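You operate a simulated robot arm through the tools that you are given. There is no shell and no other tool. Be economical: measure what you need, move in short steps, check, and stop when the job is done.

You are at the controls of a simulated robot arm. One attempt, no reset.

Task
Stack the cream carton labelled "clips" from the door end of the window bench on top of the cream carton marked "patch". Then take the yellow carabiner pack from the door end of the window bench and put it on the middle square of the camp table. Then put the carton that says "balm" from the far end of the window bench on the big white cold pack. Do these in the order given. Set down upright: yellow carabiner pack, carton.

Only the result counts: the job must be done as asked and must still hold three seconds after the hand-in. Knocking over, shifting, dropping, spilling or breaking anything else fails it.

Robot
A 7-joint arm with a two-finger gripper on a trunk, on a base that drives. Base frame: it is fixed to the floor where the robot stands at the start and does not move with it; the origin is under the middle of the robot, x ahead of it, y to its left, z up; the surface under the hand at the start is at about z = 850. Readings come in mm, rad, newtons and seconds.
With the tool pointing down near the work surface it reaches from about 100 to 580 mm from the robot's upright axis, wherever it stands. Its first joint turns from -2.496 to 2.496 rad. Places, roughly: big white cold pack [500, -1250, 750]; middle square of the camp table (23x25 cm) [-1860, -800, 800]. Payload 1.47 kg.
Tool frame: the origin (TCP) lies between the finger pads and is the grasp point; the fingertips stand 16 mm ahead of it; z points along the fingers, y is the line along which they close. Largest opening 87 mm; the body of the gripper starts 55 mm behind the TCP.
Orientation is told as [roll, pitch, yaw] about the base's x, y, z axes, in that order, counted from this pose: with the fingers straight down and closing along the base's y, the tool's x points along the base's -x, its y along +y and its z along -z.

Tools
- The arm moves only by the tool servo_tool. Its argument "targets" is a list that holds one entry, the list of rows, each a list of 6 numbers: the shift along the tool's x, y, z in mm, then the turn, a rotation vector about the tool's x, y, z in rad. In form: [[[x, y, z, ax, ay, az], ...]]. A call has 1 to 10 rows; each row is the pose to reach, as a shift and turn from the pose commanded when the call began, along the tool's axes at that moment. "hand" is the opening in per cent of the stroke, from 0 (shut) to 100 (fully open), set as the call begins (left out, the last holds). A row lasts 0.2 s, in which the tool goes at most 50 mm and 0.15 rad; a call with a longer step from one row to the next is refused whole, and so is a gripper value outside its range. A pose out of reach is approached as far as the arm can. The call stops where the force on the tool passes 40 N (or 10 N more than at its start, if that is more) or the arm is blocked; 0.2 s more then pass. The fingers move at their own pace (about 45 mm/s each) and stop on an object; they squeeze with about 27 N. The grip force told is the motor's: it shows also when the fingers shut on nothing. Time passes only in rows, and 0.2 s behind the last, so rows that repeat a pose let the fingers close. The reply holds the time, the measured pose of the TCP, the force on the tool along the base axes, the opening and the grip force, in the units named above and with some noise, with the torque about the TCP (base axes, N m) and any sound that the robot's microphone picked up.
- Cameras (640 x 400 px; columns grow to the right, rows downward): "scene" is now at [136.3, -18, 1550.3]; the picture's right is [-0.25, -0.97, 0.00], its down [-0.83, 0.21, -0.52] and it looks along [0.50, -0.13, -0.85] (base axes); focal length 257 px, centre (320, 200). "wrist" rides on the gripper at [73, 12, -89] in the tool frame; the picture's right is [-0.16, 0.99, 0.00], its down [-0.72, -0.12, -0.68] and it looks along [-0.67, -0.11, 0.73] (tool axes); focal length 247 px, centre (320, 200). There is no depth. A picture from a camera that has moved, and an enlarged one, comes with that camera's place and axes in the base frame and with its lens.
- snapshot(camera): a new picture of that camera. It takes no simulated time.
- lift_body(by): slides the trunk up (or, below 0, down) by that many mm; the arm and the scene camera ride with it, the base frame stays. It gives what a move gives, with no picture.
- roll_base(legs): drives the robot by 1 to 6 legs, each [ahead, left, turn to the left] in mm, mm and rad, along the robot's own axes; the way and the turn of a leg run together, so that a leg with both is an arc; at most 1500 mm and 3.142 rad a leg. The arm and the cameras ride along, it lands a little off, and it stops where it bumps. It gives what a move gives.
- turn_head(pan, tilt): turns the head with the scene camera to pan (to the left, within 1.501 rad either way) and tilt (down, from -0.506 to 1.204), counted from straight ahead of the robot. It gives what a move gives.
- enlarge(camera, box): a new picture of the part [left, top, right, bottom] of that camera's present view, enlarged. It takes no simulated time.
- sign_off(): hands the job in; it is judged then, once.

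Work in short steps. Places have to be worked out from the pictures, the camera data and where the tool is seen: move nearer, look again, correct. Check each grasp and each placing, and mend what went wrong. You have 165 turns and 128 pictures in all, those below and enlarged ones among them. Open the gripper and draw the arm clear of the work before you hand the job in, unless the task says otherwise; then end with one line.

The tools are called after "Request:" by a JSON object that holds its "name" and its "arguments". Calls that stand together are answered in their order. servo_tool: Moves the arm, as the interface text tells. Its arguments: {"type":"object","properties":{"targets":{"type":"array","items":{"type":"array","items":{"type":"array","items":{"type":"number"}}}},"hand":{"type":"number"}},"required":["targets"]} The other tools are called the same way: lift_body (by) slides the trunk up or down; roll_base (legs) drives the base; turn_head (pan, tilt) turns the head that bears the scene camera; snapshot (camera) takes a picture; enlarge (camera, box) takes an enlarged picture of a part of a camera's view; sign_off () hands the job in.

At the start:

```text
time_s: 0.0
ee_pos: [417.7, 112.3, 1091.8]
tool_rot: [-0.001, 0.0, 0.0]
wrist_force: [0.1, -0.7, -0.6]
moment: [-0.06, 0.0, 0.01]
width: 87.3
gripper_force: 0.1
trunk travel left (down, up): [-905.0, 335.0]
robot x, y, heading: [0.8, -2.1, -0.004]
head pan, tilt: [-0.253, 1.023]
```

scene: 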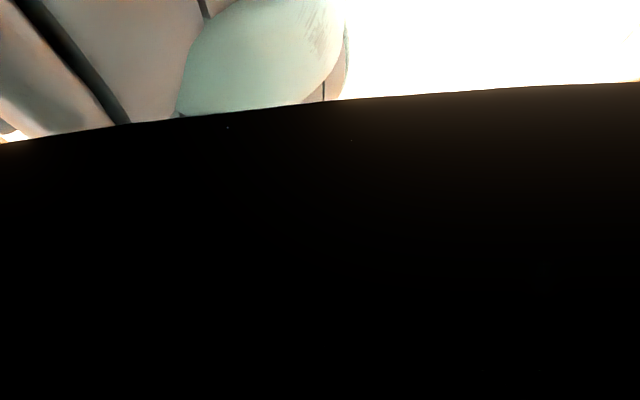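
wrist: 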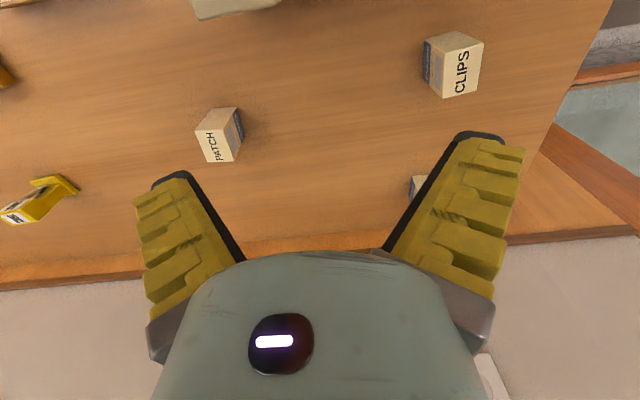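

The scene view is blocked by the arm; the wrist camera sees the bench with "patch" and "clips". I pan the head to look over the bench.

Request:
{"name": "turn_head", "arguments": {"pan": 0.5, "tilt": 0.7}}

Request:
{"name": "snapshot", "arguments": {"camera": "scene"}}

Request:
{"name": "turn_head", "arguments": {"pan": -0.9, "tilt": 0.6}}

Request:
{"name": "snapshot", "arguments": {"camera": "scene"}}

Request:
{"name": "snapshot", "arguments": {"camera": "wrist"}}

```text
time_s: 1.1
ee_pos: [418.0, 112.1, 1092.4]
tool_rot: [0.001, 0.0, 0.0]
wrist_force: [0.1, 0.3, 0.1]
moment: [0.03, 0.01, -0.02]
width: 87.0
gripper_force: 0.1
trunk travel left (down, up): [-905.0, 335.0]
robot x, y, heading: [-1.0, -0.5, -0.002]
head pan, tilt: [0.499, 0.7]
```

```text
125 pictures are left
camera scene: at [147.5, 28.1, 1570.3], right [0.35, -0.94, 0.0], down [-0.64, -0.24, -0.73], along [0.68, 0.25, -0.69], focal length 257 px, centre (320, 200)
```

scene: 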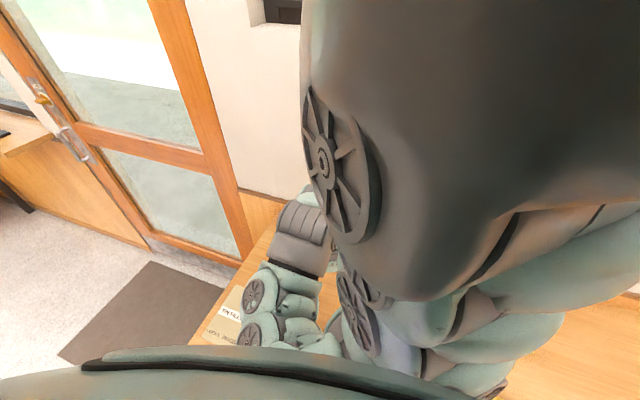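

```text
time_s: 2.6
ee_pos: [417.4, 112.4, 1092.4]
tool_rot: [-0.001, 0.0, 0.0]
wrist_force: [0.7, 0.5, 0.1]
moment: [0.02, 0.01, -0.02]
width: 87.3
gripper_force: 0.0
trunk travel left (down, up): [-905.0, 335.0]
robot x, y, heading: [2.3, -0.4, 0.003]
head pan, tilt: [-0.901, 0.6]
```

```text
124 pictures are left
camera scene: at [152.6, -29.6, 1580.4], right [-0.33, -0.94, 0.0], down [-0.56, 0.2, -0.8], along [0.76, -0.26, -0.6], focal length 257 px, centre (320, 200)
```

scene: 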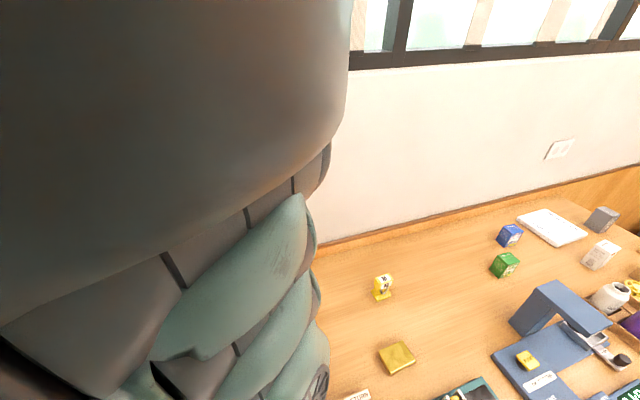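

```text
123 pictures are left
camera wrist: at [344.6, 124.5, 1181.9], right [0.16, 0.99, 0.0], down [0.72, -0.12, 0.68], along [0.67, -0.11, -0.73], focal length 247 px, centre (320, 200)
```

wrist: 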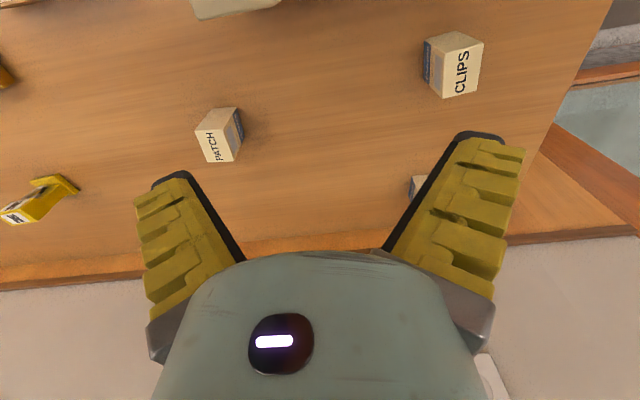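

The wrist picture is upside down (image down is +x and up). I raise the trunk for a wider wrist view.

Request:
{"name": "lift_body", "arguments": {"by": 250}}

Request:
{"name": "snapshot", "arguments": {"camera": "wrist"}}

Request:
{"name": "snapshot", "arguments": {"camera": "scene"}}

```text
time_s: 5.2
ee_pos: [417.5, 112.2, 1342.6]
tool_rot: [-0.002, 0.001, 0.001]
wrist_force: [0.4, -0.5, 0.2]
moment: [0.0, 0.0, 0.02]
width: 86.9
gripper_force: 0.0
trunk travel left (down, up): [-1155.0, 85.0]
robot x, y, heading: [-2.7, 1.3, 0.001]
head pan, tilt: [-0.901, 0.6]
```

```text
122 pictures are left
camera wrist: at [344.6, 124.5, 1431.9], right [0.16, 0.99, 0.0], down [0.72, -0.12, 0.68], along [0.67, -0.11, -0.73], focal length 247 px, centre (320, 200)
```

wrist: 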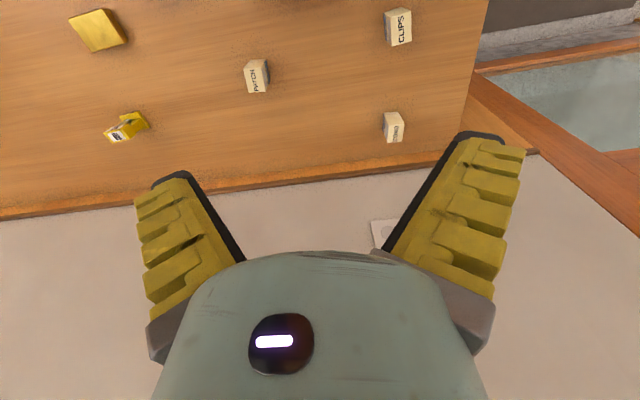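

```text
121 pictures are left
camera scene: at [152.8, -29.1, 1830.5], right [-0.32, -0.95, 0.0], down [-0.56, 0.19, -0.8], along [0.76, -0.26, -0.6], focal length 257 px, centre (320, 200)
```

scene: 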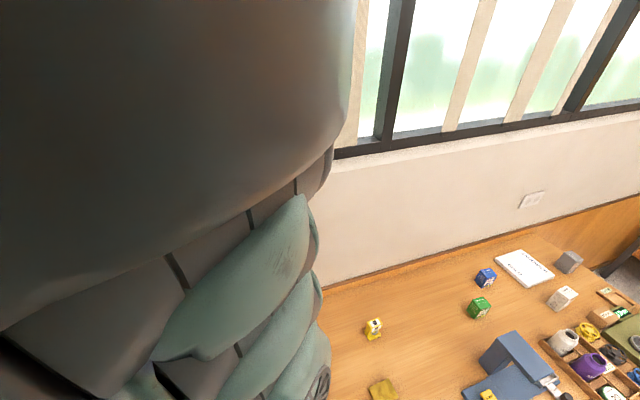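

I see three cartons, a gold pack and a yellow item; I enlarge for details.

Request:
{"name": "enlarge", "arguments": {"camera": "wrist", "box": [230, 0, 430, 150]}}

Request:
{"name": "enlarge", "arguments": {"camera": "wrist", "box": [40, 0, 200, 150]}}

Request:
{"name": "enlarge", "arguments": {"camera": "scene", "box": [440, 230, 640, 400]}}

Request:
{"name": "enlarge", "arguments": {"camera": "scene", "box": [340, 300, 460, 400]}}

```text
2.67 times, centred on (330, 75) of wrist
camera zoom: at [344.6, 124.5, 1431.9], right [0.16, 0.99, 0.0], down [0.72, -0.12, 0.68], along [0.67, -0.11, -0.73], focal length 659 px, centre (293, 533)
```

zoom: 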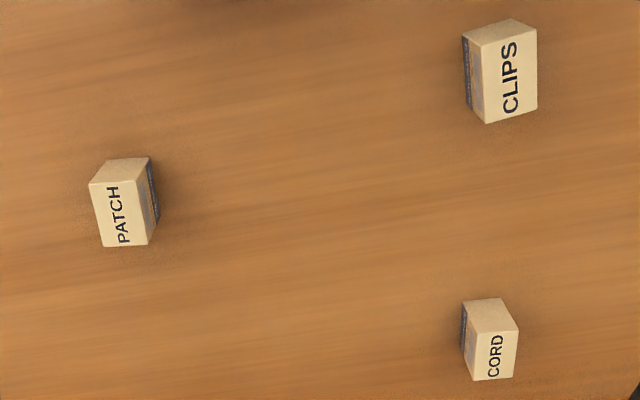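

```text
2.67 times, centred on (120, 75) of wrist
camera zoom: at [344.6, 124.5, 1431.9], right [0.16, 0.99, 0.0], down [0.72, -0.12, 0.68], along [0.67, -0.11, -0.73], focal length 659 px, centre (853, 533)
```

zoom: 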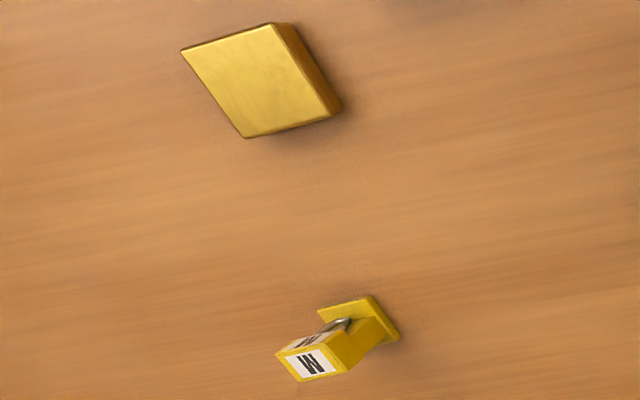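

```text
2.35 times, centred on (540, 315) of scene
camera zoom: at [152.8, -29.1, 1830.5], right [-0.32, -0.95, 0.0], down [-0.56, 0.19, -0.8], along [0.76, -0.26, -0.6], focal length 605 px, centre (-198, -71)
```

zoom: 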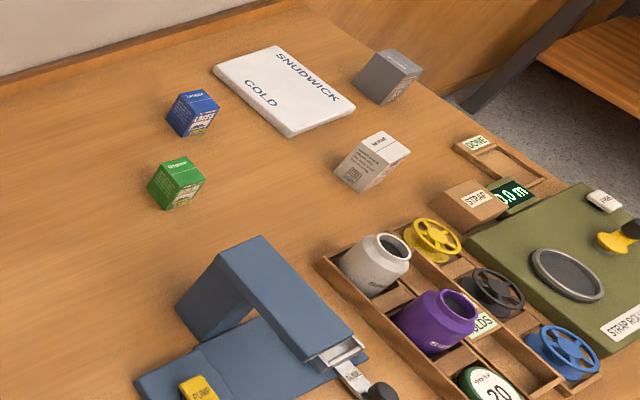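

```text
4.00 times, centred on (400, 350) of scene
camera zoom: at [152.8, -29.1, 1830.5], right [-0.32, -0.95, 0.0], down [-0.56, 0.19, -0.8], along [0.76, -0.26, -0.6], focal length 1029 px, centre (0, -400)
```

zoom: 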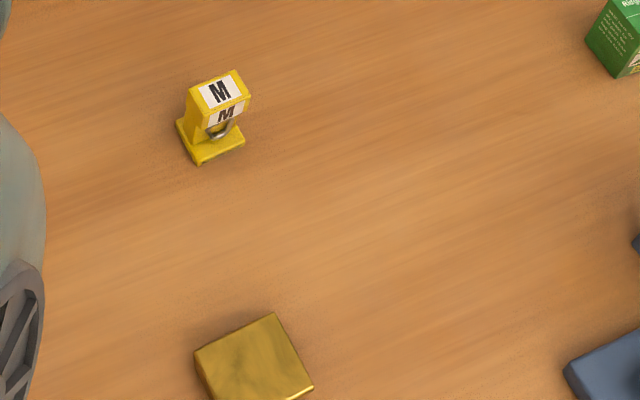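

The "M" yellow item looks like the carabiner pack candidate. I check the near-left part of the bench too.

Request:
{"name": "turn_head", "arguments": {"pan": 0.9, "tilt": 1.0}}

Request:
{"name": "snapshot", "arguments": {"camera": "scene"}}

Request:
{"name": "turn_head", "arguments": {"pan": -0.9, "tilt": 1.1}}

Request:
{"name": "snapshot", "arguments": {"camera": "scene"}}

```text
time_s: 7.0
ee_pos: [416.4, 111.9, 1342.6]
tool_rot: [0.0, 0.001, 0.0]
wrist_force: [0.0, 0.1, 0.3]
moment: [0.01, 0.0, -0.02]
width: 87.2
gripper_force: 0.0
trunk travel left (down, up): [-1155.0, 85.0]
robot x, y, heading: [-2.3, -4.2, -0.004]
head pan, tilt: [0.901, 1.0]
```

```text
116 pictures are left
camera scene: at [135.0, 29.8, 1804.2], right [0.43, -0.9, 0.0], down [-0.74, -0.35, -0.57], along [0.51, 0.24, -0.82], focal length 257 px, centre (320, 200)
```

scene: 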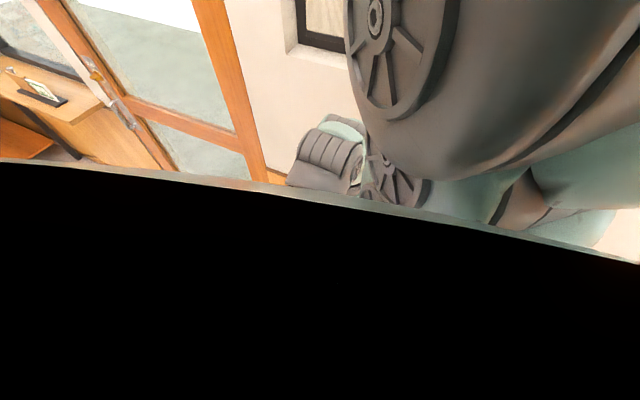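

```text
time_s: 8.8
ee_pos: [417.1, 112.5, 1341.9]
tool_rot: [0.001, 0.002, 0.001]
wrist_force: [1.2, 0.3, -0.3]
moment: [0.0, -0.02, 0.01]
width: 87.0
gripper_force: 0.0
trunk travel left (down, up): [-1155.0, 85.0]
robot x, y, heading: [0.7, 0.1, -0.003]
head pan, tilt: [-0.901, 1.1]
```

```text
115 pictures are left
camera scene: at [105.0, -50.0, 1792.6], right [-0.82, -0.58, 0.0], down [-0.53, 0.74, -0.41], along [0.24, -0.34, -0.91], focal length 257 px, centre (320, 200)
```

scene: 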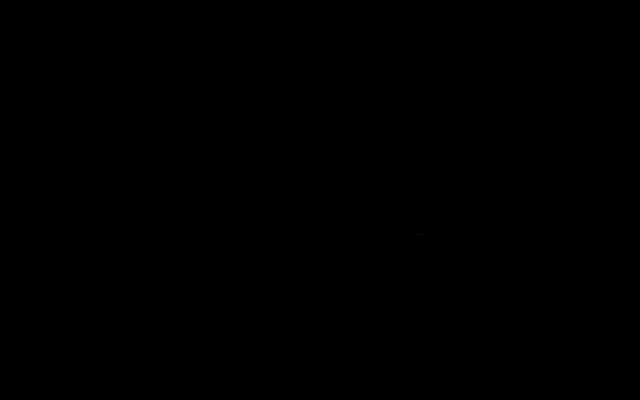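

I tilt the tool so the wrist camera looks straight down at the nearer strip of the bench.

Request:
{"name": "servo_tool", "arguments": {"targets": [[[0, 0, 0, 0, 0.15, 0], [0, 0, 0, 0, 0.3, 0], [0, 0, 0, 0, 0.45, 0], [0, 0, 0, 0, 0.6, 0], [0, 0, 0, 0, 0.6, 0]]]}}

Request:
{"name": "snapshot", "arguments": {"camera": "wrist"}}

```text
time_s: 10.0
ee_pos: [418.6, 111.4, 1311.6]
tool_rot: [-0.002, 0.601, -0.002]
wrist_force: [0.2, 0.4, -0.1]
moment: [-0.03, 0.03, 0.0]
width: 86.9
gripper_force: 0.0
out of reach, approached as far as the arm can: row 3, 4, 5
trunk travel left (down, up): [-1155.0, 85.0]
robot x, y, heading: [-1.7, -2.0, -0.001]
head pan, tilt: [-0.901, 1.1]
```

```text
114 pictures are left
camera wrist: at [409.9, 122.9, 1426.0], right [0.13, 0.99, -0.09], down [0.98, -0.12, 0.15], along [0.14, -0.11, -0.98], focal length 247 px, centre (320, 200)
```

wrist: 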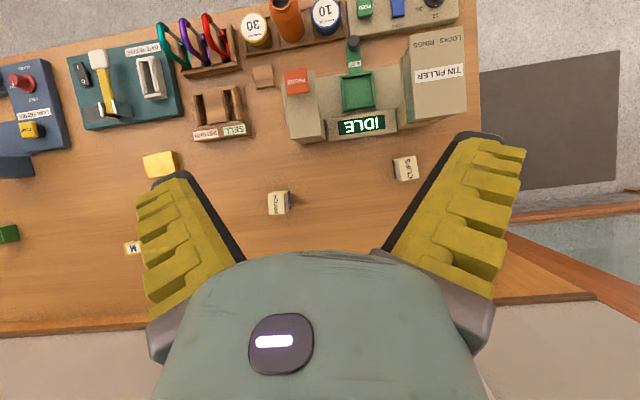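

A clean overhead view. I enlarge to check labels and any other yellow packs.

Request:
{"name": "enlarge", "arguments": {"camera": "wrist", "box": [0, 30, 240, 260]}}

Request:
{"name": "enlarge", "arguments": {"camera": "wrist", "box": [240, 0, 480, 220]}}

```text
1.74 times, centred on (120, 145) of wrist
camera zoom: at [409.9, 122.9, 1426.0], right [0.13, 0.99, -0.09], down [0.98, -0.12, 0.15], along [0.14, -0.11, -0.98], focal length 430 px, centre (668, 296)
```

zoom: 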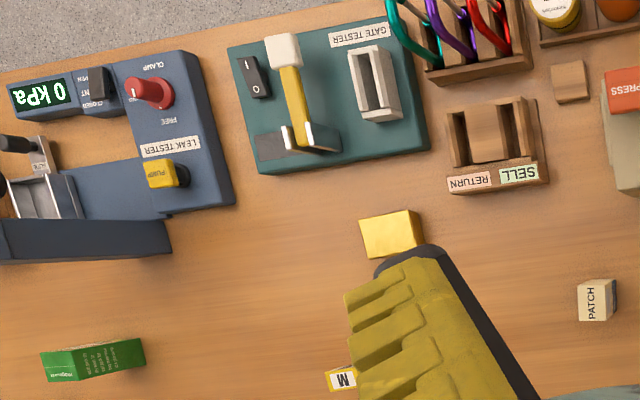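

```text
1.82 times, centred on (360, 110) of wrist
camera zoom: at [409.9, 122.9, 1426.0], right [0.13, 0.99, -0.09], down [0.98, -0.12, 0.15], along [0.14, -0.11, -0.98], focal length 449 px, centre (247, 364)
```

zoom: 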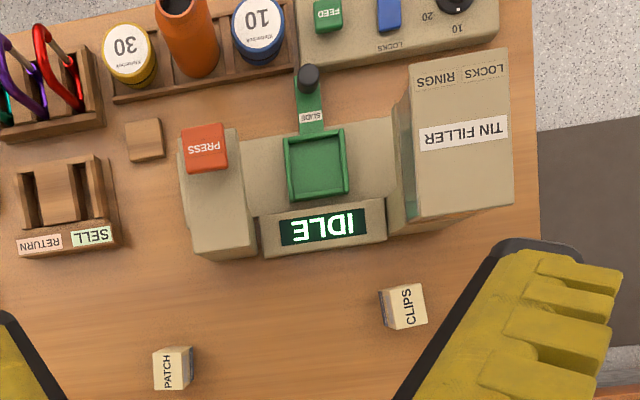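

Clips is around [438, 244], patch around [478, -25]. I straighten the tool.

Request:
{"name": "servo_tool", "arguments": {"targets": [[[0, 0, 0, 0, -0.15, 0], [0, 0, 0, 0, -0.3, 0], [0, 0, 0, 0, -0.45, 0], [0, 0, 0, 0, -0.6, 0], [0, 0, 0, 0, -0.6, 0]]]}}

Request:
{"name": "lift_body", "arguments": {"by": -200}}

```text
time_s: 11.2
ee_pos: [419.3, 108.9, 1310.3]
tool_rot: [0.0, 0.001, -0.001]
wrist_force: [-0.1, -0.4, 0.2]
moment: [-0.02, 0.02, 0.01]
width: 87.2
gripper_force: 0.0
trunk travel left (down, up): [-1155.0, 85.0]
robot x, y, heading: [-4.0, -1.4, -0.001]
head pan, tilt: [-0.901, 1.1]
```

```text
time_s: 13.4
ee_pos: [419.4, 109.2, 1111.0]
tool_rot: [0.001, 0.002, -0.001]
wrist_force: [0.5, 0.2, 0.3]
moment: [-0.02, 0.04, 0.0]
width: 87.0
gripper_force: 0.1
trunk travel left (down, up): [-955.0, 285.0]
robot x, y, heading: [0.3, -0.1, -0.0]
head pan, tilt: [-0.901, 1.1]
```

Moving over clips at about z=1030.

Request:
{"name": "servo_tool", "arguments": {"targets": [[[-5, 34, 20, 0, 0, 0], [-10, 68, 40, 0, 0, 0], [-15, 101, 60, 0, 0, 0], [-19, 135, 80, 0, 0, 0], [-19, 135, 80, 0, 0, 0]]]}}

Request:
{"name": "snapshot", "arguments": {"camera": "wrist"}}

```text
time_s: 14.6
ee_pos: [438.4, 244.2, 1030.8]
tool_rot: [0.002, 0.001, -0.002]
wrist_force: [0.2, 0.7, -0.1]
moment: [-0.01, -0.02, 0.0]
width: 86.9
gripper_force: 0.0
trunk travel left (down, up): [-955.0, 285.0]
robot x, y, heading: [0.9, 1.6, -0.001]
head pan, tilt: [-0.901, 1.1]
```

```text
111 pictures are left
camera wrist: at [365.7, 255.9, 1119.8], right [0.16, 0.99, 0.0], down [0.72, -0.12, 0.68], along [0.67, -0.11, -0.73], focal length 247 px, centre (320, 200)
```

wrist: 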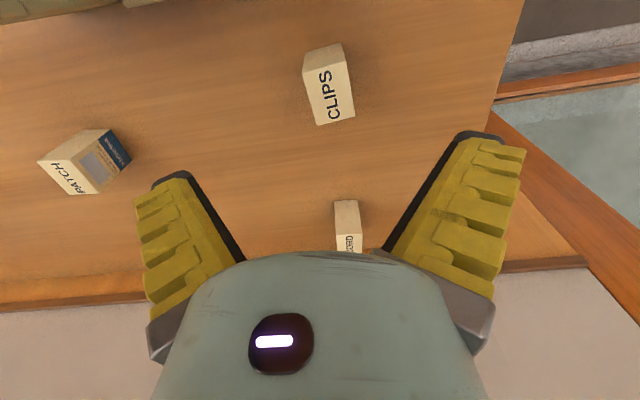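

Request:
{"name": "enlarge", "arguments": {"camera": "wrist", "box": [260, 20, 400, 140]}}

Request:
{"name": "enlarge", "arguments": {"camera": "wrist", "box": [20, 100, 160, 220]}}

```text
3.33 times, centred on (330, 80) of wrist
camera zoom: at [365.7, 255.9, 1119.8], right [0.16, 0.99, 0.0], down [0.72, -0.12, 0.68], along [0.67, -0.11, -0.73], focal length 823 px, centre (287, 600)
```

zoom: 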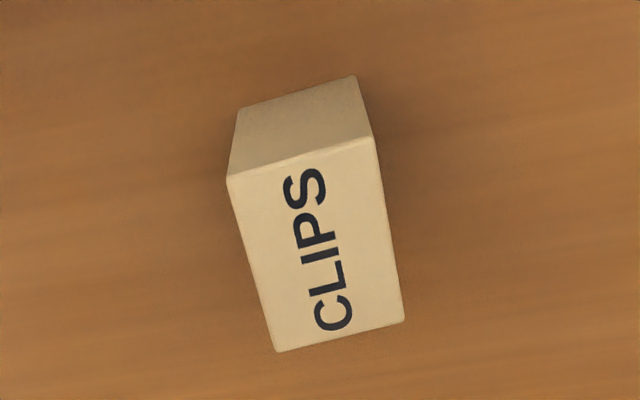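

```text
3.33 times, centred on (90, 160) of wrist
camera zoom: at [365.7, 255.9, 1119.8], right [0.16, 0.99, 0.0], down [0.72, -0.12, 0.68], along [0.67, -0.11, -0.73], focal length 823 px, centre (1087, 333)
```

zoom: 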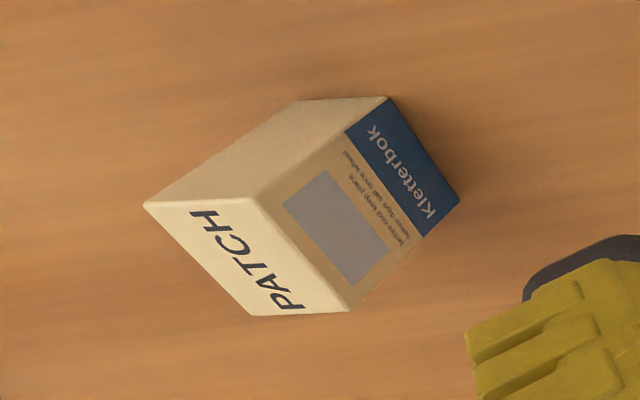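

Computed: clips top 33×43 mm centred near [440, 252], top z≈917, yaw ≈ +0.08. I descend part way and check.

Request:
{"name": "servo_tool", "arguments": {"targets": [[[-2, 8, 20, 0, 0, -0.08], [-2, 8, 50, 0, 0, -0.08], [-2, 8, 80, 0, 0, -0.08], [-2, 8, 80, 0, 0, -0.08]]], "hand": 100}}

Request:
{"name": "snapshot", "arguments": {"camera": "wrist"}}

```text
time_s: 15.6
ee_pos: [438.8, 252.9, 949.7]
tool_rot: [0.002, 0.0, 0.078]
wrist_force: [0.8, -0.4, 0.7]
moment: [0.02, -0.04, 0.02]
width: 87.0
gripper_force: 0.1
trunk travel left (down, up): [-955.0, 285.0]
robot x, y, heading: [1.5, 2.4, -0.002]
head pan, tilt: [-0.901, 1.1]
```

```text
108 pictures are left
camera wrist: at [365.7, 259.1, 1040.2], right [0.08, 1.0, 0.0], down [0.73, -0.06, 0.68], along [0.68, -0.06, -0.73], focal length 247 px, centre (320, 200)
```

wrist: 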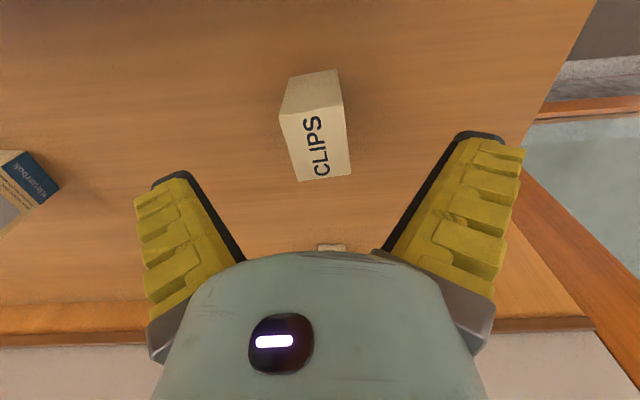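

Aligned. Descend to z≈893 and close.

Request:
{"name": "servo_tool", "arguments": {"targets": [[[-1, -1, 28, 0, 0, 0], [-1, -1, 57, 0, 0, 0], [-1, -1, 57, 0, 0, 0]]]}}

Request:
{"name": "servo_tool", "arguments": {"targets": [[[0, 0, 0, 0, 0, 0], [0, 0, 0, 0, 0, 0], [0, 0, 0, 0, 0, 0], [0, 0, 0, 0, 0, 0], [0, 0, 0, 0, 0, 0]]], "hand": 0}}

Request:
{"name": "servo_tool", "arguments": {"targets": [[[0, 0, -20, 0, 0, 0], [0, 0, -60, 0, 0, 0], [0, 0, -110, 0, 0, 0], [0, 0, -150, 0, 0, 0], [0, 0, -150, 0, 0, 0]]]}}

Request:
{"name": "snapshot", "arguments": {"camera": "wrist"}}

```text
time_s: 16.4
ee_pos: [433.5, 243.1, 934.8]
tool_rot: [0.0, 0.002, 0.08]
wrist_force: [0.5, -0.6, 0.3]
moment: [0.01, -0.03, 0.03]
width: 86.7
gripper_force: 0.1
out of reach, approached as far as the arm can: row 1, 2, 3
trunk travel left (down, up): [-955.0, 285.0]
robot x, y, heading: [2.3, 0.4, -0.0]
head pan, tilt: [-0.901, 1.1]
```

```text
time_s: 17.6
ee_pos: [433.6, 243.4, 935.1]
tool_rot: [0.001, 0.002, 0.078]
wrist_force: [-0.2, -0.1, -0.7]
moment: [0.0, 0.0, -0.02]
width: 0.0
gripper_force: 14.5
trunk travel left (down, up): [-955.0, 285.0]
robot x, y, heading: [1.5, -0.7, 0.004]
head pan, tilt: [-0.901, 1.1]
```

```text
time_s: 18.8
ee_pos: [437.1, 246.0, 1085.9]
tool_rot: [0.0, 0.002, 0.077]
wrist_force: [0.2, 0.0, 0.8]
moment: [0.0, -0.02, 0.0]
width: 0.1
gripper_force: 26.8
trunk travel left (down, up): [-955.0, 285.0]
robot x, y, heading: [-1.9, 3.5, -0.001]
head pan, tilt: [-0.901, 1.1]
```

```text
107 pictures are left
camera wrist: at [362.8, 251.9, 1175.6], right [0.08, 1.0, 0.0], down [0.73, -0.06, 0.68], along [0.68, -0.05, -0.73], focal length 247 px, centre (320, 200)
```

wrist: 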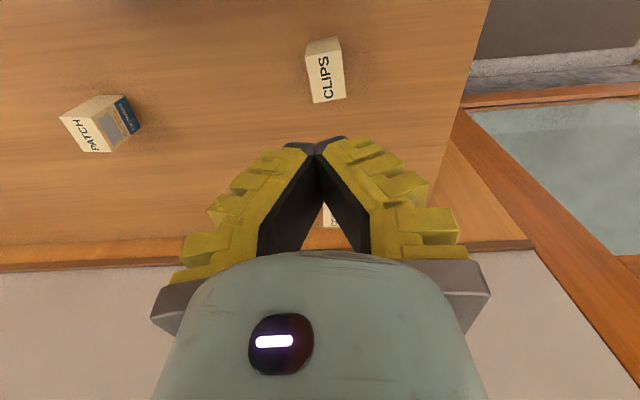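

The trunk was too high, so the arm ran out of reach and closed above the box, untouched. I open, lower the trunk and redo it.

Request:
{"name": "servo_tool", "arguments": {"targets": [[[-4, 6, 0, 0, 0, 0], [-4, 6, 0, 0, 0, 0], [-4, 6, 0, 0, 0, 0], [-4, 6, 0, 0, 0, 0], [-4, 6, 0, 0, 0, 0]]], "hand": 100}}

Request:
{"name": "lift_body", "arguments": {"by": -130}}

Request:
{"name": "snapshot", "arguments": {"camera": "wrist"}}

```text
time_s: 20.0
ee_pos: [439.1, 251.8, 1084.8]
tool_rot: [0.0, 0.0, 0.079]
wrist_force: [-0.1, 0.6, 0.1]
moment: [-0.03, 0.02, -0.02]
width: 86.9
gripper_force: 0.0
trunk travel left (down, up): [-955.0, 285.0]
robot x, y, heading: [-1.9, 0.2, -0.0]
head pan, tilt: [-0.901, 1.1]
```

```text
time_s: 21.6
ee_pos: [439.7, 250.9, 954.8]
tool_rot: [-0.001, 0.002, 0.078]
wrist_force: [-0.1, -0.7, -0.1]
moment: [0.02, -0.01, 0.02]
width: 86.8
gripper_force: 0.0
trunk travel left (down, up): [-825.0, 415.0]
robot x, y, heading: [2.2, 1.3, -0.002]
head pan, tilt: [-0.901, 1.1]
```

```text
106 pictures are left
camera wrist: at [366.1, 258.5, 1045.1], right [0.08, 1.0, 0.0], down [0.73, -0.06, 0.68], along [0.68, -0.05, -0.73], focal length 247 px, centre (320, 200)
```

wrist: 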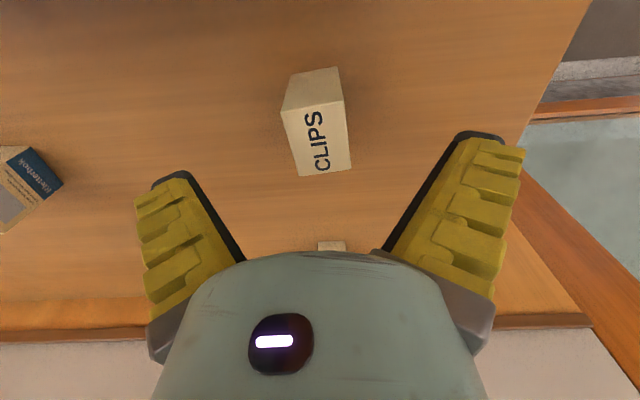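

Same alignment; descend 60 mm.

Request:
{"name": "servo_tool", "arguments": {"targets": [[[-1, 0, 20, 0, 0, 0], [-1, 0, 40, 0, 0, 0], [-1, 0, 60, 0, 0, 0], [-1, 0, 60, 0, 0, 0]]]}}

Request:
{"name": "snapshot", "arguments": {"camera": "wrist"}}

```text
time_s: 22.1
ee_pos: [439.7, 254.2, 930.4]
tool_rot: [0.003, 0.013, 0.089]
wrist_force: [-0.5, -7.7, 23.2]
moment: [0.52, 1.91, 0.73]
width: 86.9
gripper_force: 0.0
trunk travel left (down, up): [-825.0, 415.0]
robot x, y, heading: [-0.2, 1.7, -0.002]
head pan, tilt: [-0.901, 1.1]
stopped in row 2: the force on the tool passed its limit at 94 N (the readings are from after the stop); the commanded pose is now the measured one
```

```text
105 pictures are left
camera wrist: at [367.6, 258.5, 1021.2], right [0.07, 1.0, 0.0], down [0.74, -0.05, 0.67], along [0.67, -0.05, -0.74], focal length 247 px, centre (320, 200)
```

wrist: 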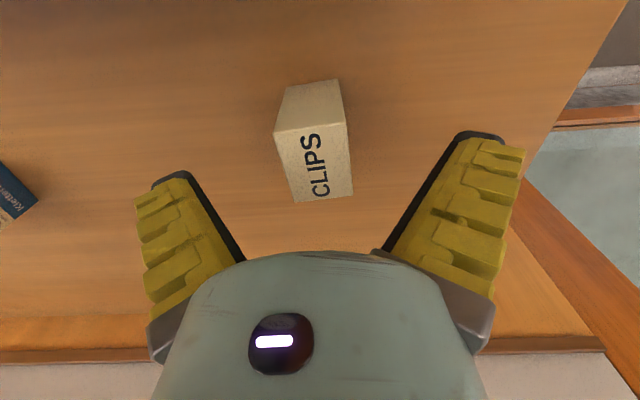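

Fz 23 N with moment My 1.9 puts the contact ~83 mm behind the TCP: the wrist camera housing hit the tin filler. I back up and look at it.

Request:
{"name": "servo_tool", "arguments": {"targets": [[[0, 0, -40, 0, 0, 0], [0, 0, -80, 0, 0, 0], [0, 0, -120, 0, 0, 0], [0, 0, -120, 0, 0, 0]]]}}

Request:
{"name": "lift_body", "arguments": {"by": 150}}

Request:
{"name": "servo_tool", "arguments": {"targets": [[[0, -20, 0, 0, 0.15, 0], [0, -40, 0, 0, 0.3, 0], [0, -60, 0, 0, 0.45, 0], [0, -80, 0, 0, 0.6, 0], [0, -80, 0, 0, 0.6, 0]]]}}

Request:
{"name": "snapshot", "arguments": {"camera": "wrist"}}

```text
time_s: 23.1
ee_pos: [440.8, 253.9, 1049.1]
tool_rot: [0.003, 0.017, 0.088]
wrist_force: [-0.3, 0.7, 0.3]
moment: [-0.04, 0.0, -0.01]
width: 86.9
gripper_force: 0.1
trunk travel left (down, up): [-825.0, 415.0]
robot x, y, heading: [-2.3, -0.9, -0.002]
head pan, tilt: [-0.901, 1.1]
```

```text
time_s: 24.8
ee_pos: [440.6, 252.5, 1198.5]
tool_rot: [0.003, 0.018, 0.088]
wrist_force: [-0.1, -0.1, 0.5]
moment: [0.04, -0.01, -0.03]
width: 86.9
gripper_force: 0.0
trunk travel left (down, up): [-975.0, 265.0]
robot x, y, heading: [-4.9, -4.2, 0.0]
head pan, tilt: [-0.901, 1.1]
```

```text
time_s: 26.0
ee_pos: [459.6, 189.8, 1163.0]
tool_rot: [0.003, 0.563, 0.091]
wrist_force: [0.4, -0.3, -0.3]
moment: [-0.02, 0.03, -0.01]
width: 86.8
gripper_force: 0.1
out of reach, approached as far as the arm can: row 2, 3, 4, 5
trunk travel left (down, up): [-975.0, 265.0]
robot x, y, heading: [0.7, -0.9, 0.0]
head pan, tilt: [-0.901, 1.1]
```

```text
104 pictures are left
camera wrist: at [444.3, 199.8, 1276.6], right [0.05, 1.0, -0.08], down [0.98, -0.03, 0.19], along [0.19, -0.09, -0.98], focal length 247 px, centre (320, 200)
```

wrist: 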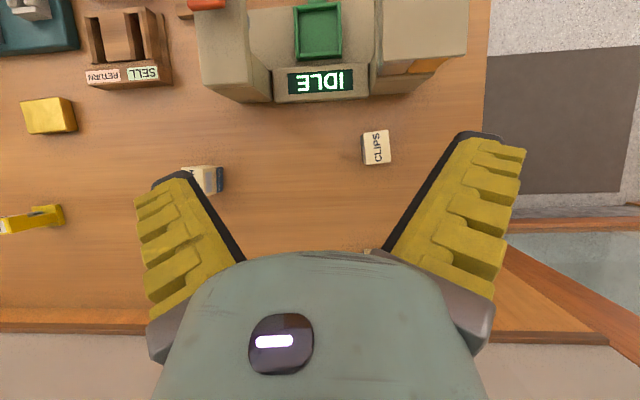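

Filler occupies x<360, up to z≈990. I enlarge to check whether it moved.

Request:
{"name": "enlarge", "arguments": {"camera": "wrist", "box": [260, 0, 500, 150]}}

```text
2.67 times, centred on (380, 75) of wrist
camera zoom: at [444.3, 199.8, 1276.6], right [0.05, 1.0, -0.08], down [0.98, -0.03, 0.19], along [0.19, -0.09, -0.98], focal length 659 px, centre (160, 533)
```

zoom: 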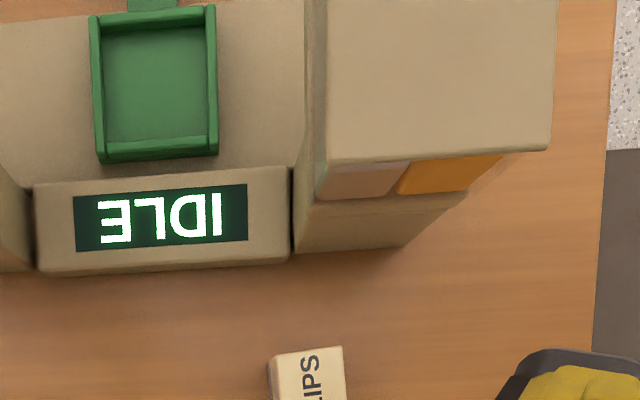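

It did not move (corner still at [360, 250]). I straighten, then yaw about 90° so the camera overhangs towards −y instead of the filler.

Request:
{"name": "servo_tool", "arguments": {"targets": [[[0, 0, 0, 0, -0.15, 0], [0, 0, 0, 0, -0.3, 0], [0, 0, 0, 0, -0.45, 0], [0, 0, 0, 0, -0.563, 0], [0, 0, 0, 0, -0.563, 0]]]}}

Request:
{"name": "servo_tool", "arguments": {"targets": [[[0, 0, 0, 0, 0, -0.15], [0, 0, 0, 0, 0, -0.3], [0, 0, 0, 0, 0, -0.45], [0, 0, 0, 0, 0, -0.6], [0, 0, 0, 0, 0, -0.75], [0, 0, 0, 0, 0, -0.9], [0, 0, 0, 0, 0, -1.05], [0, 0, 0, 0, 0, -1.2], [0, 0, 0, 0, 0, -1.35], [0, 0, 0, 0, 0, -1.5]]]}}

```text
time_s: 27.2
ee_pos: [458.7, 191.0, 1160.6]
tool_rot: [0.003, -0.005, 0.09]
wrist_force: [-0.8, -0.2, 0.9]
moment: [0.01, 0.02, 0.04]
width: 86.9
gripper_force: 0.0
trunk travel left (down, up): [-975.0, 265.0]
robot x, y, heading: [-0.7, -2.5, -0.003]
head pan, tilt: [-0.901, 1.1]
```

```text
time_s: 29.4
ee_pos: [460.0, 189.0, 1161.9]
tool_rot: [-0.004, -0.003, 1.595]
wrist_force: [0.3, -0.1, -1.0]
moment: [0.0, 0.0, -0.02]
width: 86.9
gripper_force: 0.1
trunk travel left (down, up): [-975.0, 265.0]
robot x, y, heading: [-2.7, -0.8, 0.001]
head pan, tilt: [-0.901, 1.1]
```

Move over clips and lower the trunk; then check the picture.

Request:
{"name": "servo_tool", "arguments": {"targets": [[[-32, 9, 0, 0, 0, -0.03], [-63.5, 18.5, 0, 0, 0, -0.055], [-63.5, 18.5, 0, 0, 0, -0.055]]]}}

Request:
{"name": "lift_body", "arguments": {"by": -180}}

Request:
{"name": "snapshot", "arguments": {"camera": "wrist"}}

```text
time_s: 30.2
ee_pos: [441.6, 253.8, 1161.7]
tool_rot: [-0.004, -0.003, 1.644]
wrist_force: [0.3, 0.3, -0.7]
moment: [0.01, -0.01, 0.03]
width: 87.1
gripper_force: 0.1
trunk travel left (down, up): [-975.0, 265.0]
robot x, y, heading: [-0.7, -2.2, 0.001]
head pan, tilt: [-0.901, 1.1]
```

```text
time_s: 32.2
ee_pos: [442.0, 253.9, 981.3]
tool_rot: [-0.002, -0.004, 1.645]
wrist_force: [-0.1, 0.2, -0.4]
moment: [-0.01, -0.03, -0.01]
width: 86.9
gripper_force: 0.0
trunk travel left (down, up): [-795.0, 445.0]
robot x, y, heading: [-2.6, -2.5, -0.006]
head pan, tilt: [-0.901, 1.1]
```

```text
102 pictures are left
camera wrist: at [434.4, 179.4, 1070.3], right [-1.0, 0.09, 0.0], down [0.06, 0.73, 0.68], along [0.06, 0.68, -0.73], focal length 247 px, centre (320, 200)
```

wrist: 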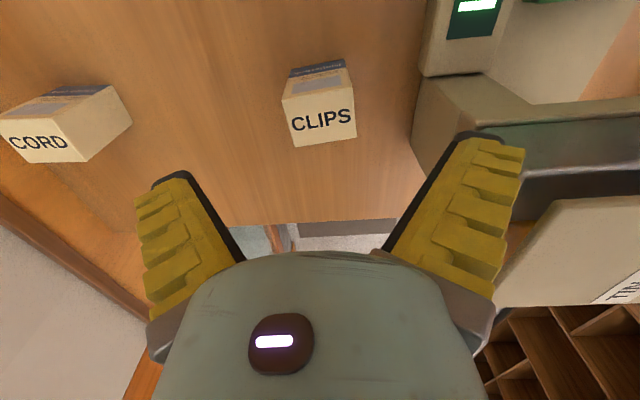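

Clips sits centred between the fingers, with the filler clear of the right finger. I narrow the hand a little and descend.

Request:
{"name": "servo_tool", "arguments": {"targets": [[[0, 0, 20, 0, 0, 0], [0, 0, 45, 0, 0, 0], [0, 0, 66, 0, 0, 0], [0, 0, 86, 0, 0, 0], [0, 0, 86, 0, 0, 0]]], "hand": 80}}

Request:
{"name": "snapshot", "arguments": {"camera": "wrist"}}

```text
time_s: 33.4
ee_pos: [440.9, 254.5, 894.5]
tool_rot: [-0.003, -0.002, 1.642]
wrist_force: [-0.6, 0.6, 0.3]
moment: [-0.03, -0.03, -0.01]
width: 73.0
gripper_force: 2.3
trunk travel left (down, up): [-795.0, 445.0]
robot x, y, heading: [1.2, -1.2, -0.0]
head pan, tilt: [-0.901, 1.1]
```

```text
101 pictures are left
camera wrist: at [435.0, 180.5, 984.3], right [-1.0, 0.09, 0.0], down [0.06, 0.73, 0.68], along [0.06, 0.68, -0.73], focal length 247 px, centre (320, 200)
```

wrist: 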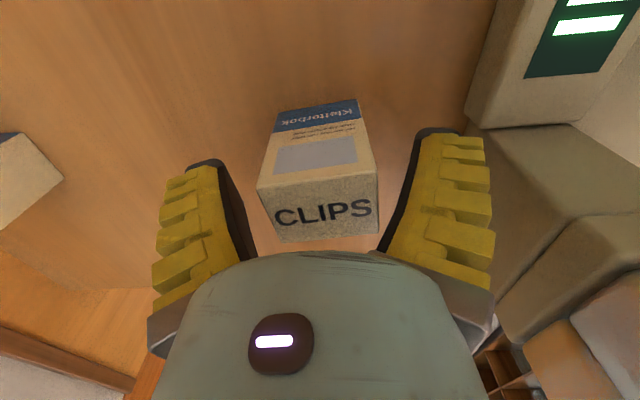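

Box is between the fingers; close.

Request:
{"name": "servo_tool", "arguments": {"targets": [[[0, 0, 0, 0, 0, 0], [0, 0, 0, 0, 0, 0], [0, 0, 0, 0, 0, 0], [0, 0, 0, 0, 0, 0]]], "hand": 0}}

```text
time_s: 34.4
ee_pos: [440.9, 253.3, 895.9]
tool_rot: [-0.003, -0.003, 1.643]
wrist_force: [0.4, 0.0, -0.1]
moment: [-0.03, 0.01, 0.0]
width: 42.3
gripper_force: 27.3
trunk travel left (down, up): [-795.0, 445.0]
robot x, y, heading: [0.9, -1.2, 0.002]
head pan, tilt: [-0.901, 1.1]
```

Gripped at 42 mm. Lift.

Request:
{"name": "servo_tool", "arguments": {"targets": [[[0, 0, -20, 0, 0, 0], [0, 0, -50, 0, 0, 0], [0, 0, -90, 0, 0, 0], [0, 0, -120, 0, 0, 0], [0, 0, -120, 0, 0, 0]]]}}

Request:
{"name": "snapshot", "arguments": {"camera": "wrist"}}

```text
time_s: 35.6
ee_pos: [439.0, 253.6, 1015.4]
tool_rot: [-0.005, -0.003, 1.643]
wrist_force: [0.4, -0.2, -0.1]
moment: [0.01, -0.03, 0.0]
width: 42.8
gripper_force: 27.1
trunk travel left (down, up): [-795.0, 445.0]
robot x, y, heading: [-1.0, -0.8, -0.005]
head pan, tilt: [-0.901, 1.1]
```

```text
100 pictures are left
camera wrist: at [433.1, 179.6, 1104.6], right [-1.0, 0.09, 0.0], down [0.06, 0.73, 0.68], along [0.06, 0.68, -0.73], focal length 247 px, centre (320, 200)
```

wrist: 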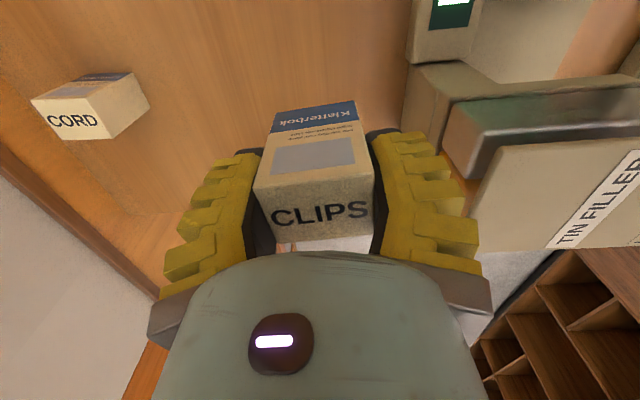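

Held upright, bottom ~45 mm below TCP. I carry it to above patch at [481, −30] with yaw 1.45.

Request:
{"name": "servo_tool", "arguments": {"targets": [[[41, -3, -15, 0, 0, 0.03], [82, -6, -15, 0, 0, 0.06], [123, -9, -15, 0, 0, 0.09], [164, -12, -15, 0, 0, 0.12], [205, -15, -15, 0, 0, 0.15], [246, -18, -15, 0, 0, 0.19], [286, -21.5, -15, 0, 0, 0.19], [286, -21.5, -15, 0, 0, 0.19]]]}}

Request:
{"name": "snapshot", "arguments": {"camera": "wrist"}}

Request:
{"name": "enlarge", "arguments": {"camera": "wrist", "box": [240, 0, 400, 130]}}

```text
time_s: 37.4
ee_pos: [482.1, -33.2, 1029.7]
tool_rot: [-0.003, -0.004, 1.453]
wrist_force: [0.1, -0.5, -0.2]
moment: [-0.01, 0.01, -0.02]
width: 42.4
gripper_force: 26.4
trunk travel left (down, up): [-795.0, 445.0]
robot x, y, heading: [1.1, -3.0, -0.002]
head pan, tilt: [-0.901, 1.1]
```

```text
99 pictures are left
camera wrist: at [461.6, -104.2, 1118.7], right [-0.96, 0.27, 0.0], down [0.2, 0.7, 0.68], along [0.19, 0.66, -0.73], focal length 247 px, centre (320, 200)
```

wrist: 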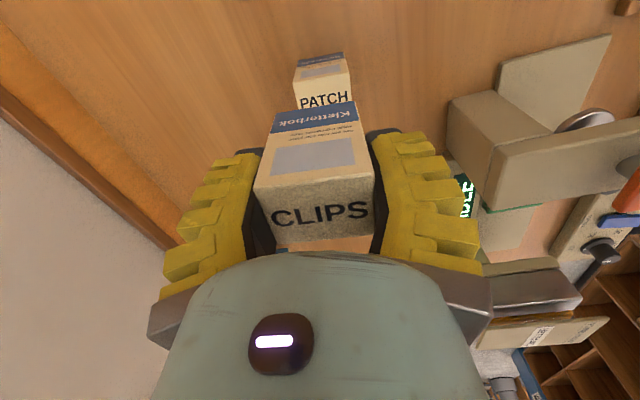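

```text
3.08 times, centred on (320, 65) of wrist
camera zoom: at [461.6, -104.2, 1118.7], right [-0.96, 0.27, 0.0], down [0.2, 0.7, 0.68], along [0.19, 0.66, -0.73], focal length 760 px, centre (320, 615)
```

zoom: 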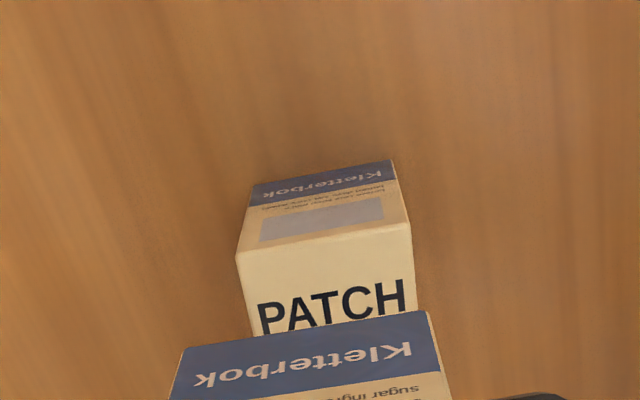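

Patch's front face is at tool x≈13, the held box's at ≈19; lateral offset ≈ +2.7. I shift accordingly and lower near contact.

Request:
{"name": "servo_tool", "arguments": {"targets": [[[-5.5, 2.7, 0, 0, 0, 0], [-5.5, 2.7, 20, 0, 0, 0], [-5.5, 2.7, 40, 0, 0, 0], [-5.5, 2.7, 60, 0, 0, 0], [-5.5, 2.7, 60, 0, 0, 0]]]}}

Request:
{"name": "enlarge", "arguments": {"camera": "wrist", "box": [240, 20, 400, 150]}}

```text
time_s: 38.6
ee_pos: [480.3, -27.6, 971.1]
tool_rot: [-0.003, -0.004, 1.453]
wrist_force: [-0.2, 0.0, -1.3]
moment: [-0.04, 0.0, 0.0]
width: 42.3
gripper_force: 27.3
trunk travel left (down, up): [-795.0, 445.0]
robot x, y, heading: [-2.3, 2.2, 0.001]
head pan, tilt: [-0.901, 1.1]
```

```text
3.08 times, centred on (320, 85) of wrist
camera zoom: at [461.0, -97.7, 1059.4], right [-0.96, 0.27, 0.0], down [0.2, 0.7, 0.68], along [0.19, 0.66, -0.73], focal length 760 px, centre (320, 554)
```

zoom: 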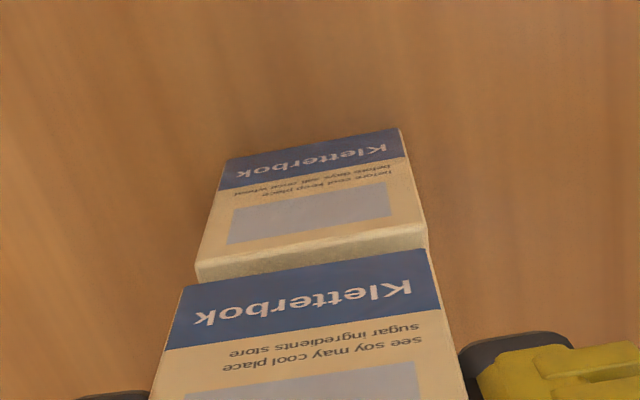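

Edges match within ~1 mm. Lower to touch.

Request:
{"name": "servo_tool", "arguments": {"targets": [[[0.5, 1, 3, 0, 0, 0], [0.5, 1, 5, 0, 0, 0], [0.5, 1, 7, 0, 0, 0], [0.5, 1, 7, 0, 0, 0]]]}}

```text
time_s: 39.6
ee_pos: [479.8, -26.2, 962.4]
tool_rot: [-0.005, -0.004, 1.453]
wrist_force: [0.1, 0.6, -1.2]
moment: [-0.02, 0.0, 0.0]
width: 42.2
gripper_force: 26.8
trunk travel left (down, up): [-795.0, 445.0]
robot x, y, heading: [-0.8, -1.0, -0.0]
head pan, tilt: [-0.901, 1.1]
```

Request:
{"name": "servo_tool", "arguments": {"targets": [[[0, 0, 1, 0, 0, 0], [0, 0, 2, 0, 0, 0], [0, 0, 2, 0, 0, 0]]]}}

Request:
{"name": "enlarge", "arguments": {"camera": "wrist", "box": [240, 20, 400, 150]}}

```text
time_s: 40.4
ee_pos: [480.5, -25.7, 961.7]
tool_rot: [-0.002, -0.003, 1.453]
wrist_force: [-5.3, -0.4, 14.6]
moment: [-0.06, 0.36, -0.06]
width: 42.7
gripper_force: 27.3
trunk travel left (down, up): [-795.0, 445.0]
robot x, y, heading: [-2.8, -1.8, -0.002]
head pan, tilt: [-0.901, 1.1]
```

```text
3.08 times, centred on (320, 85) of wrist
camera zoom: at [460.5, -96.1, 1049.8], right [-0.96, 0.27, 0.0], down [0.2, 0.7, 0.68], along [0.19, 0.66, -0.73], focal length 760 px, centre (320, 554)
```

zoom: 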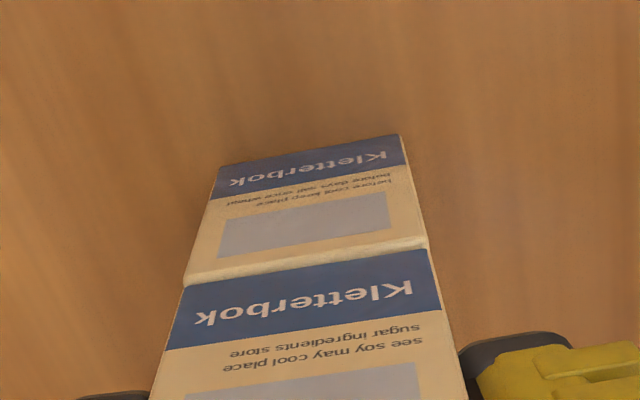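

Contact (≈15 N), well aligned. Ease off slightly and release.

Request:
{"name": "servo_tool", "arguments": {"targets": [[[0, 0, -1, 0, 0, 0], [0, 0, -1, 0, 0, 0]]]}}

Request:
{"name": "servo_tool", "arguments": {"targets": [[[0, 0, 0, 0, 0, 0], [0, 0, 0, 0, 0, 0], [0, 0, 0, 0, 0, 0], [0, 0, 0, 0, 0, 0]]], "hand": 100}}

Request:
{"name": "servo_tool", "arguments": {"targets": [[[0, 0, -15, 0, 0, 0], [0, 0, -40, 0, 0, 0], [0, 0, -80, 0, 0, 0], [0, 0, -110, 0, 0, 0], [0, 0, -110, 0, 0, 0]]]}}

Request:
{"name": "snapshot", "arguments": {"camera": "wrist"}}

```text
time_s: 41.0
ee_pos: [481.0, -23.8, 961.0]
tool_rot: [-0.005, -0.004, 1.453]
wrist_force: [-0.2, -0.2, -0.5]
moment: [-0.01, -0.03, 0.02]
width: 42.3
gripper_force: 27.1
trunk travel left (down, up): [-795.0, 445.0]
robot x, y, heading: [-0.2, 2.1, -0.004]
head pan, tilt: [-0.901, 1.1]
```

```text
time_s: 42.0
ee_pos: [481.3, -24.5, 961.1]
tool_rot: [-0.005, -0.003, 1.452]
wrist_force: [0.1, -0.2, 0.3]
moment: [0.01, -0.05, 0.0]
width: 87.0
gripper_force: 0.0
trunk travel left (down, up): [-795.0, 445.0]
robot x, y, heading: [-1.5, 1.5, -0.004]
head pan, tilt: [-0.901, 1.1]
```

```text
time_s: 43.2
ee_pos: [482.6, -26.3, 1060.1]
tool_rot: [0.0, -0.003, 1.455]
wrist_force: [-0.7, -0.3, 1.1]
moment: [0.01, 0.02, 0.01]
width: 87.0
gripper_force: 0.2
out of reach, approached as far as the arm can: row 4, 5
trunk travel left (down, up): [-795.0, 445.0]
robot x, y, heading: [0.9, 1.2, -0.001]
head pan, tilt: [-0.901, 1.1]
```

```text
95 pictures are left
camera wrist: at [462.6, -96.9, 1149.2], right [-0.96, 0.27, 0.0], down [0.2, 0.7, 0.68], along [0.18, 0.66, -0.73], focal length 247 px, centre (320, 200)
```

wrist: 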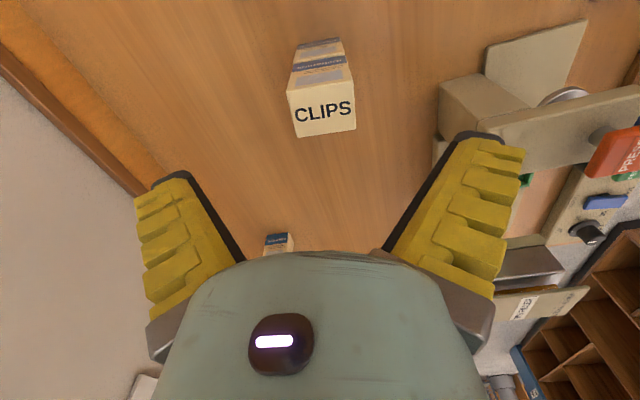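

Stack is good. Now raise the trunk and drive right toward the M pack (est. [545, −395], out of reach from here).

Request:
{"name": "lift_body", "arguments": {"by": 150}}

Request:
{"name": "roll_base", "arguments": {"legs": [[0, -400, 0]]}}

Request:
{"name": "snapshot", "arguments": {"camera": "wrist"}}

```text
time_s: 45.0
ee_pos: [482.6, -26.5, 1209.8]
tool_rot: [0.0, -0.003, 1.454]
wrist_force: [0.1, -0.6, -0.5]
moment: [-0.03, 0.01, 0.0]
width: 86.9
gripper_force: 0.1
trunk travel left (down, up): [-945.0, 295.0]
robot x, y, heading: [-1.4, 0.6, -0.003]
head pan, tilt: [-0.901, 1.1]
```

```text
time_s: 47.5
ee_pos: [482.8, -434.8, 1209.1]
tool_rot: [0.0, -0.004, 1.455]
wrist_force: [-0.5, 0.3, -0.4]
moment: [0.02, 0.0, -0.01]
width: 86.9
gripper_force: 0.0
trunk travel left (down, up): [-945.0, 295.0]
robot x, y, heading: [-1.1, -411.5, -0.001]
head pan, tilt: [-0.901, 1.1]
```

```text
94 pictures are left
camera wrist: at [462.6, -506.0, 1299.1], right [-0.96, 0.27, 0.0], down [0.2, 0.7, 0.68], along [0.18, 0.66, -0.73], focal length 247 px, centre (320, 200)
```

wrist: 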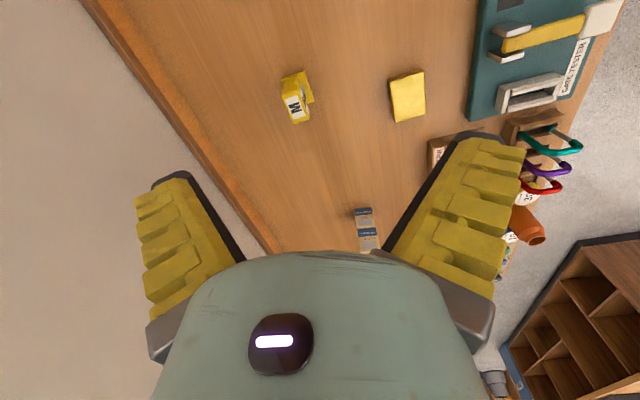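

Request:
{"name": "enlarge", "arguments": {"camera": "wrist", "box": [255, 50, 345, 140]}}

Request:
{"name": "enlarge", "arguments": {"camera": "wrist", "box": [370, 50, 450, 140]}}

```text
4.44 times, centred on (300, 95) of wrist
camera zoom: at [462.6, -506.0, 1299.1], right [-0.96, 0.27, 0.0], down [0.2, 0.7, 0.68], along [0.18, 0.66, -0.73], focal length 1098 px, centre (409, 667)
```

zoom: 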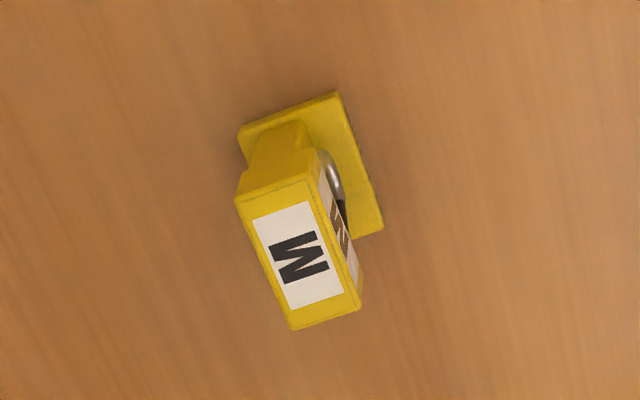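

```text
4.44 times, centred on (410, 95) of wrist
camera zoom: at [462.6, -506.0, 1299.1], right [-0.96, 0.27, 0.0], down [0.2, 0.7, 0.68], along [0.18, 0.66, -0.73], focal length 1098 px, centre (-80, 667)
```

zoom: 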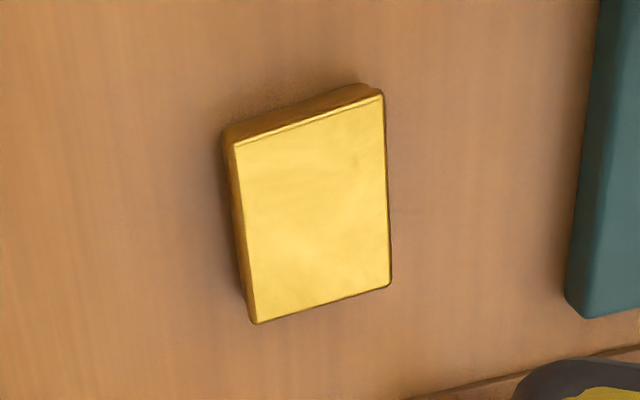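

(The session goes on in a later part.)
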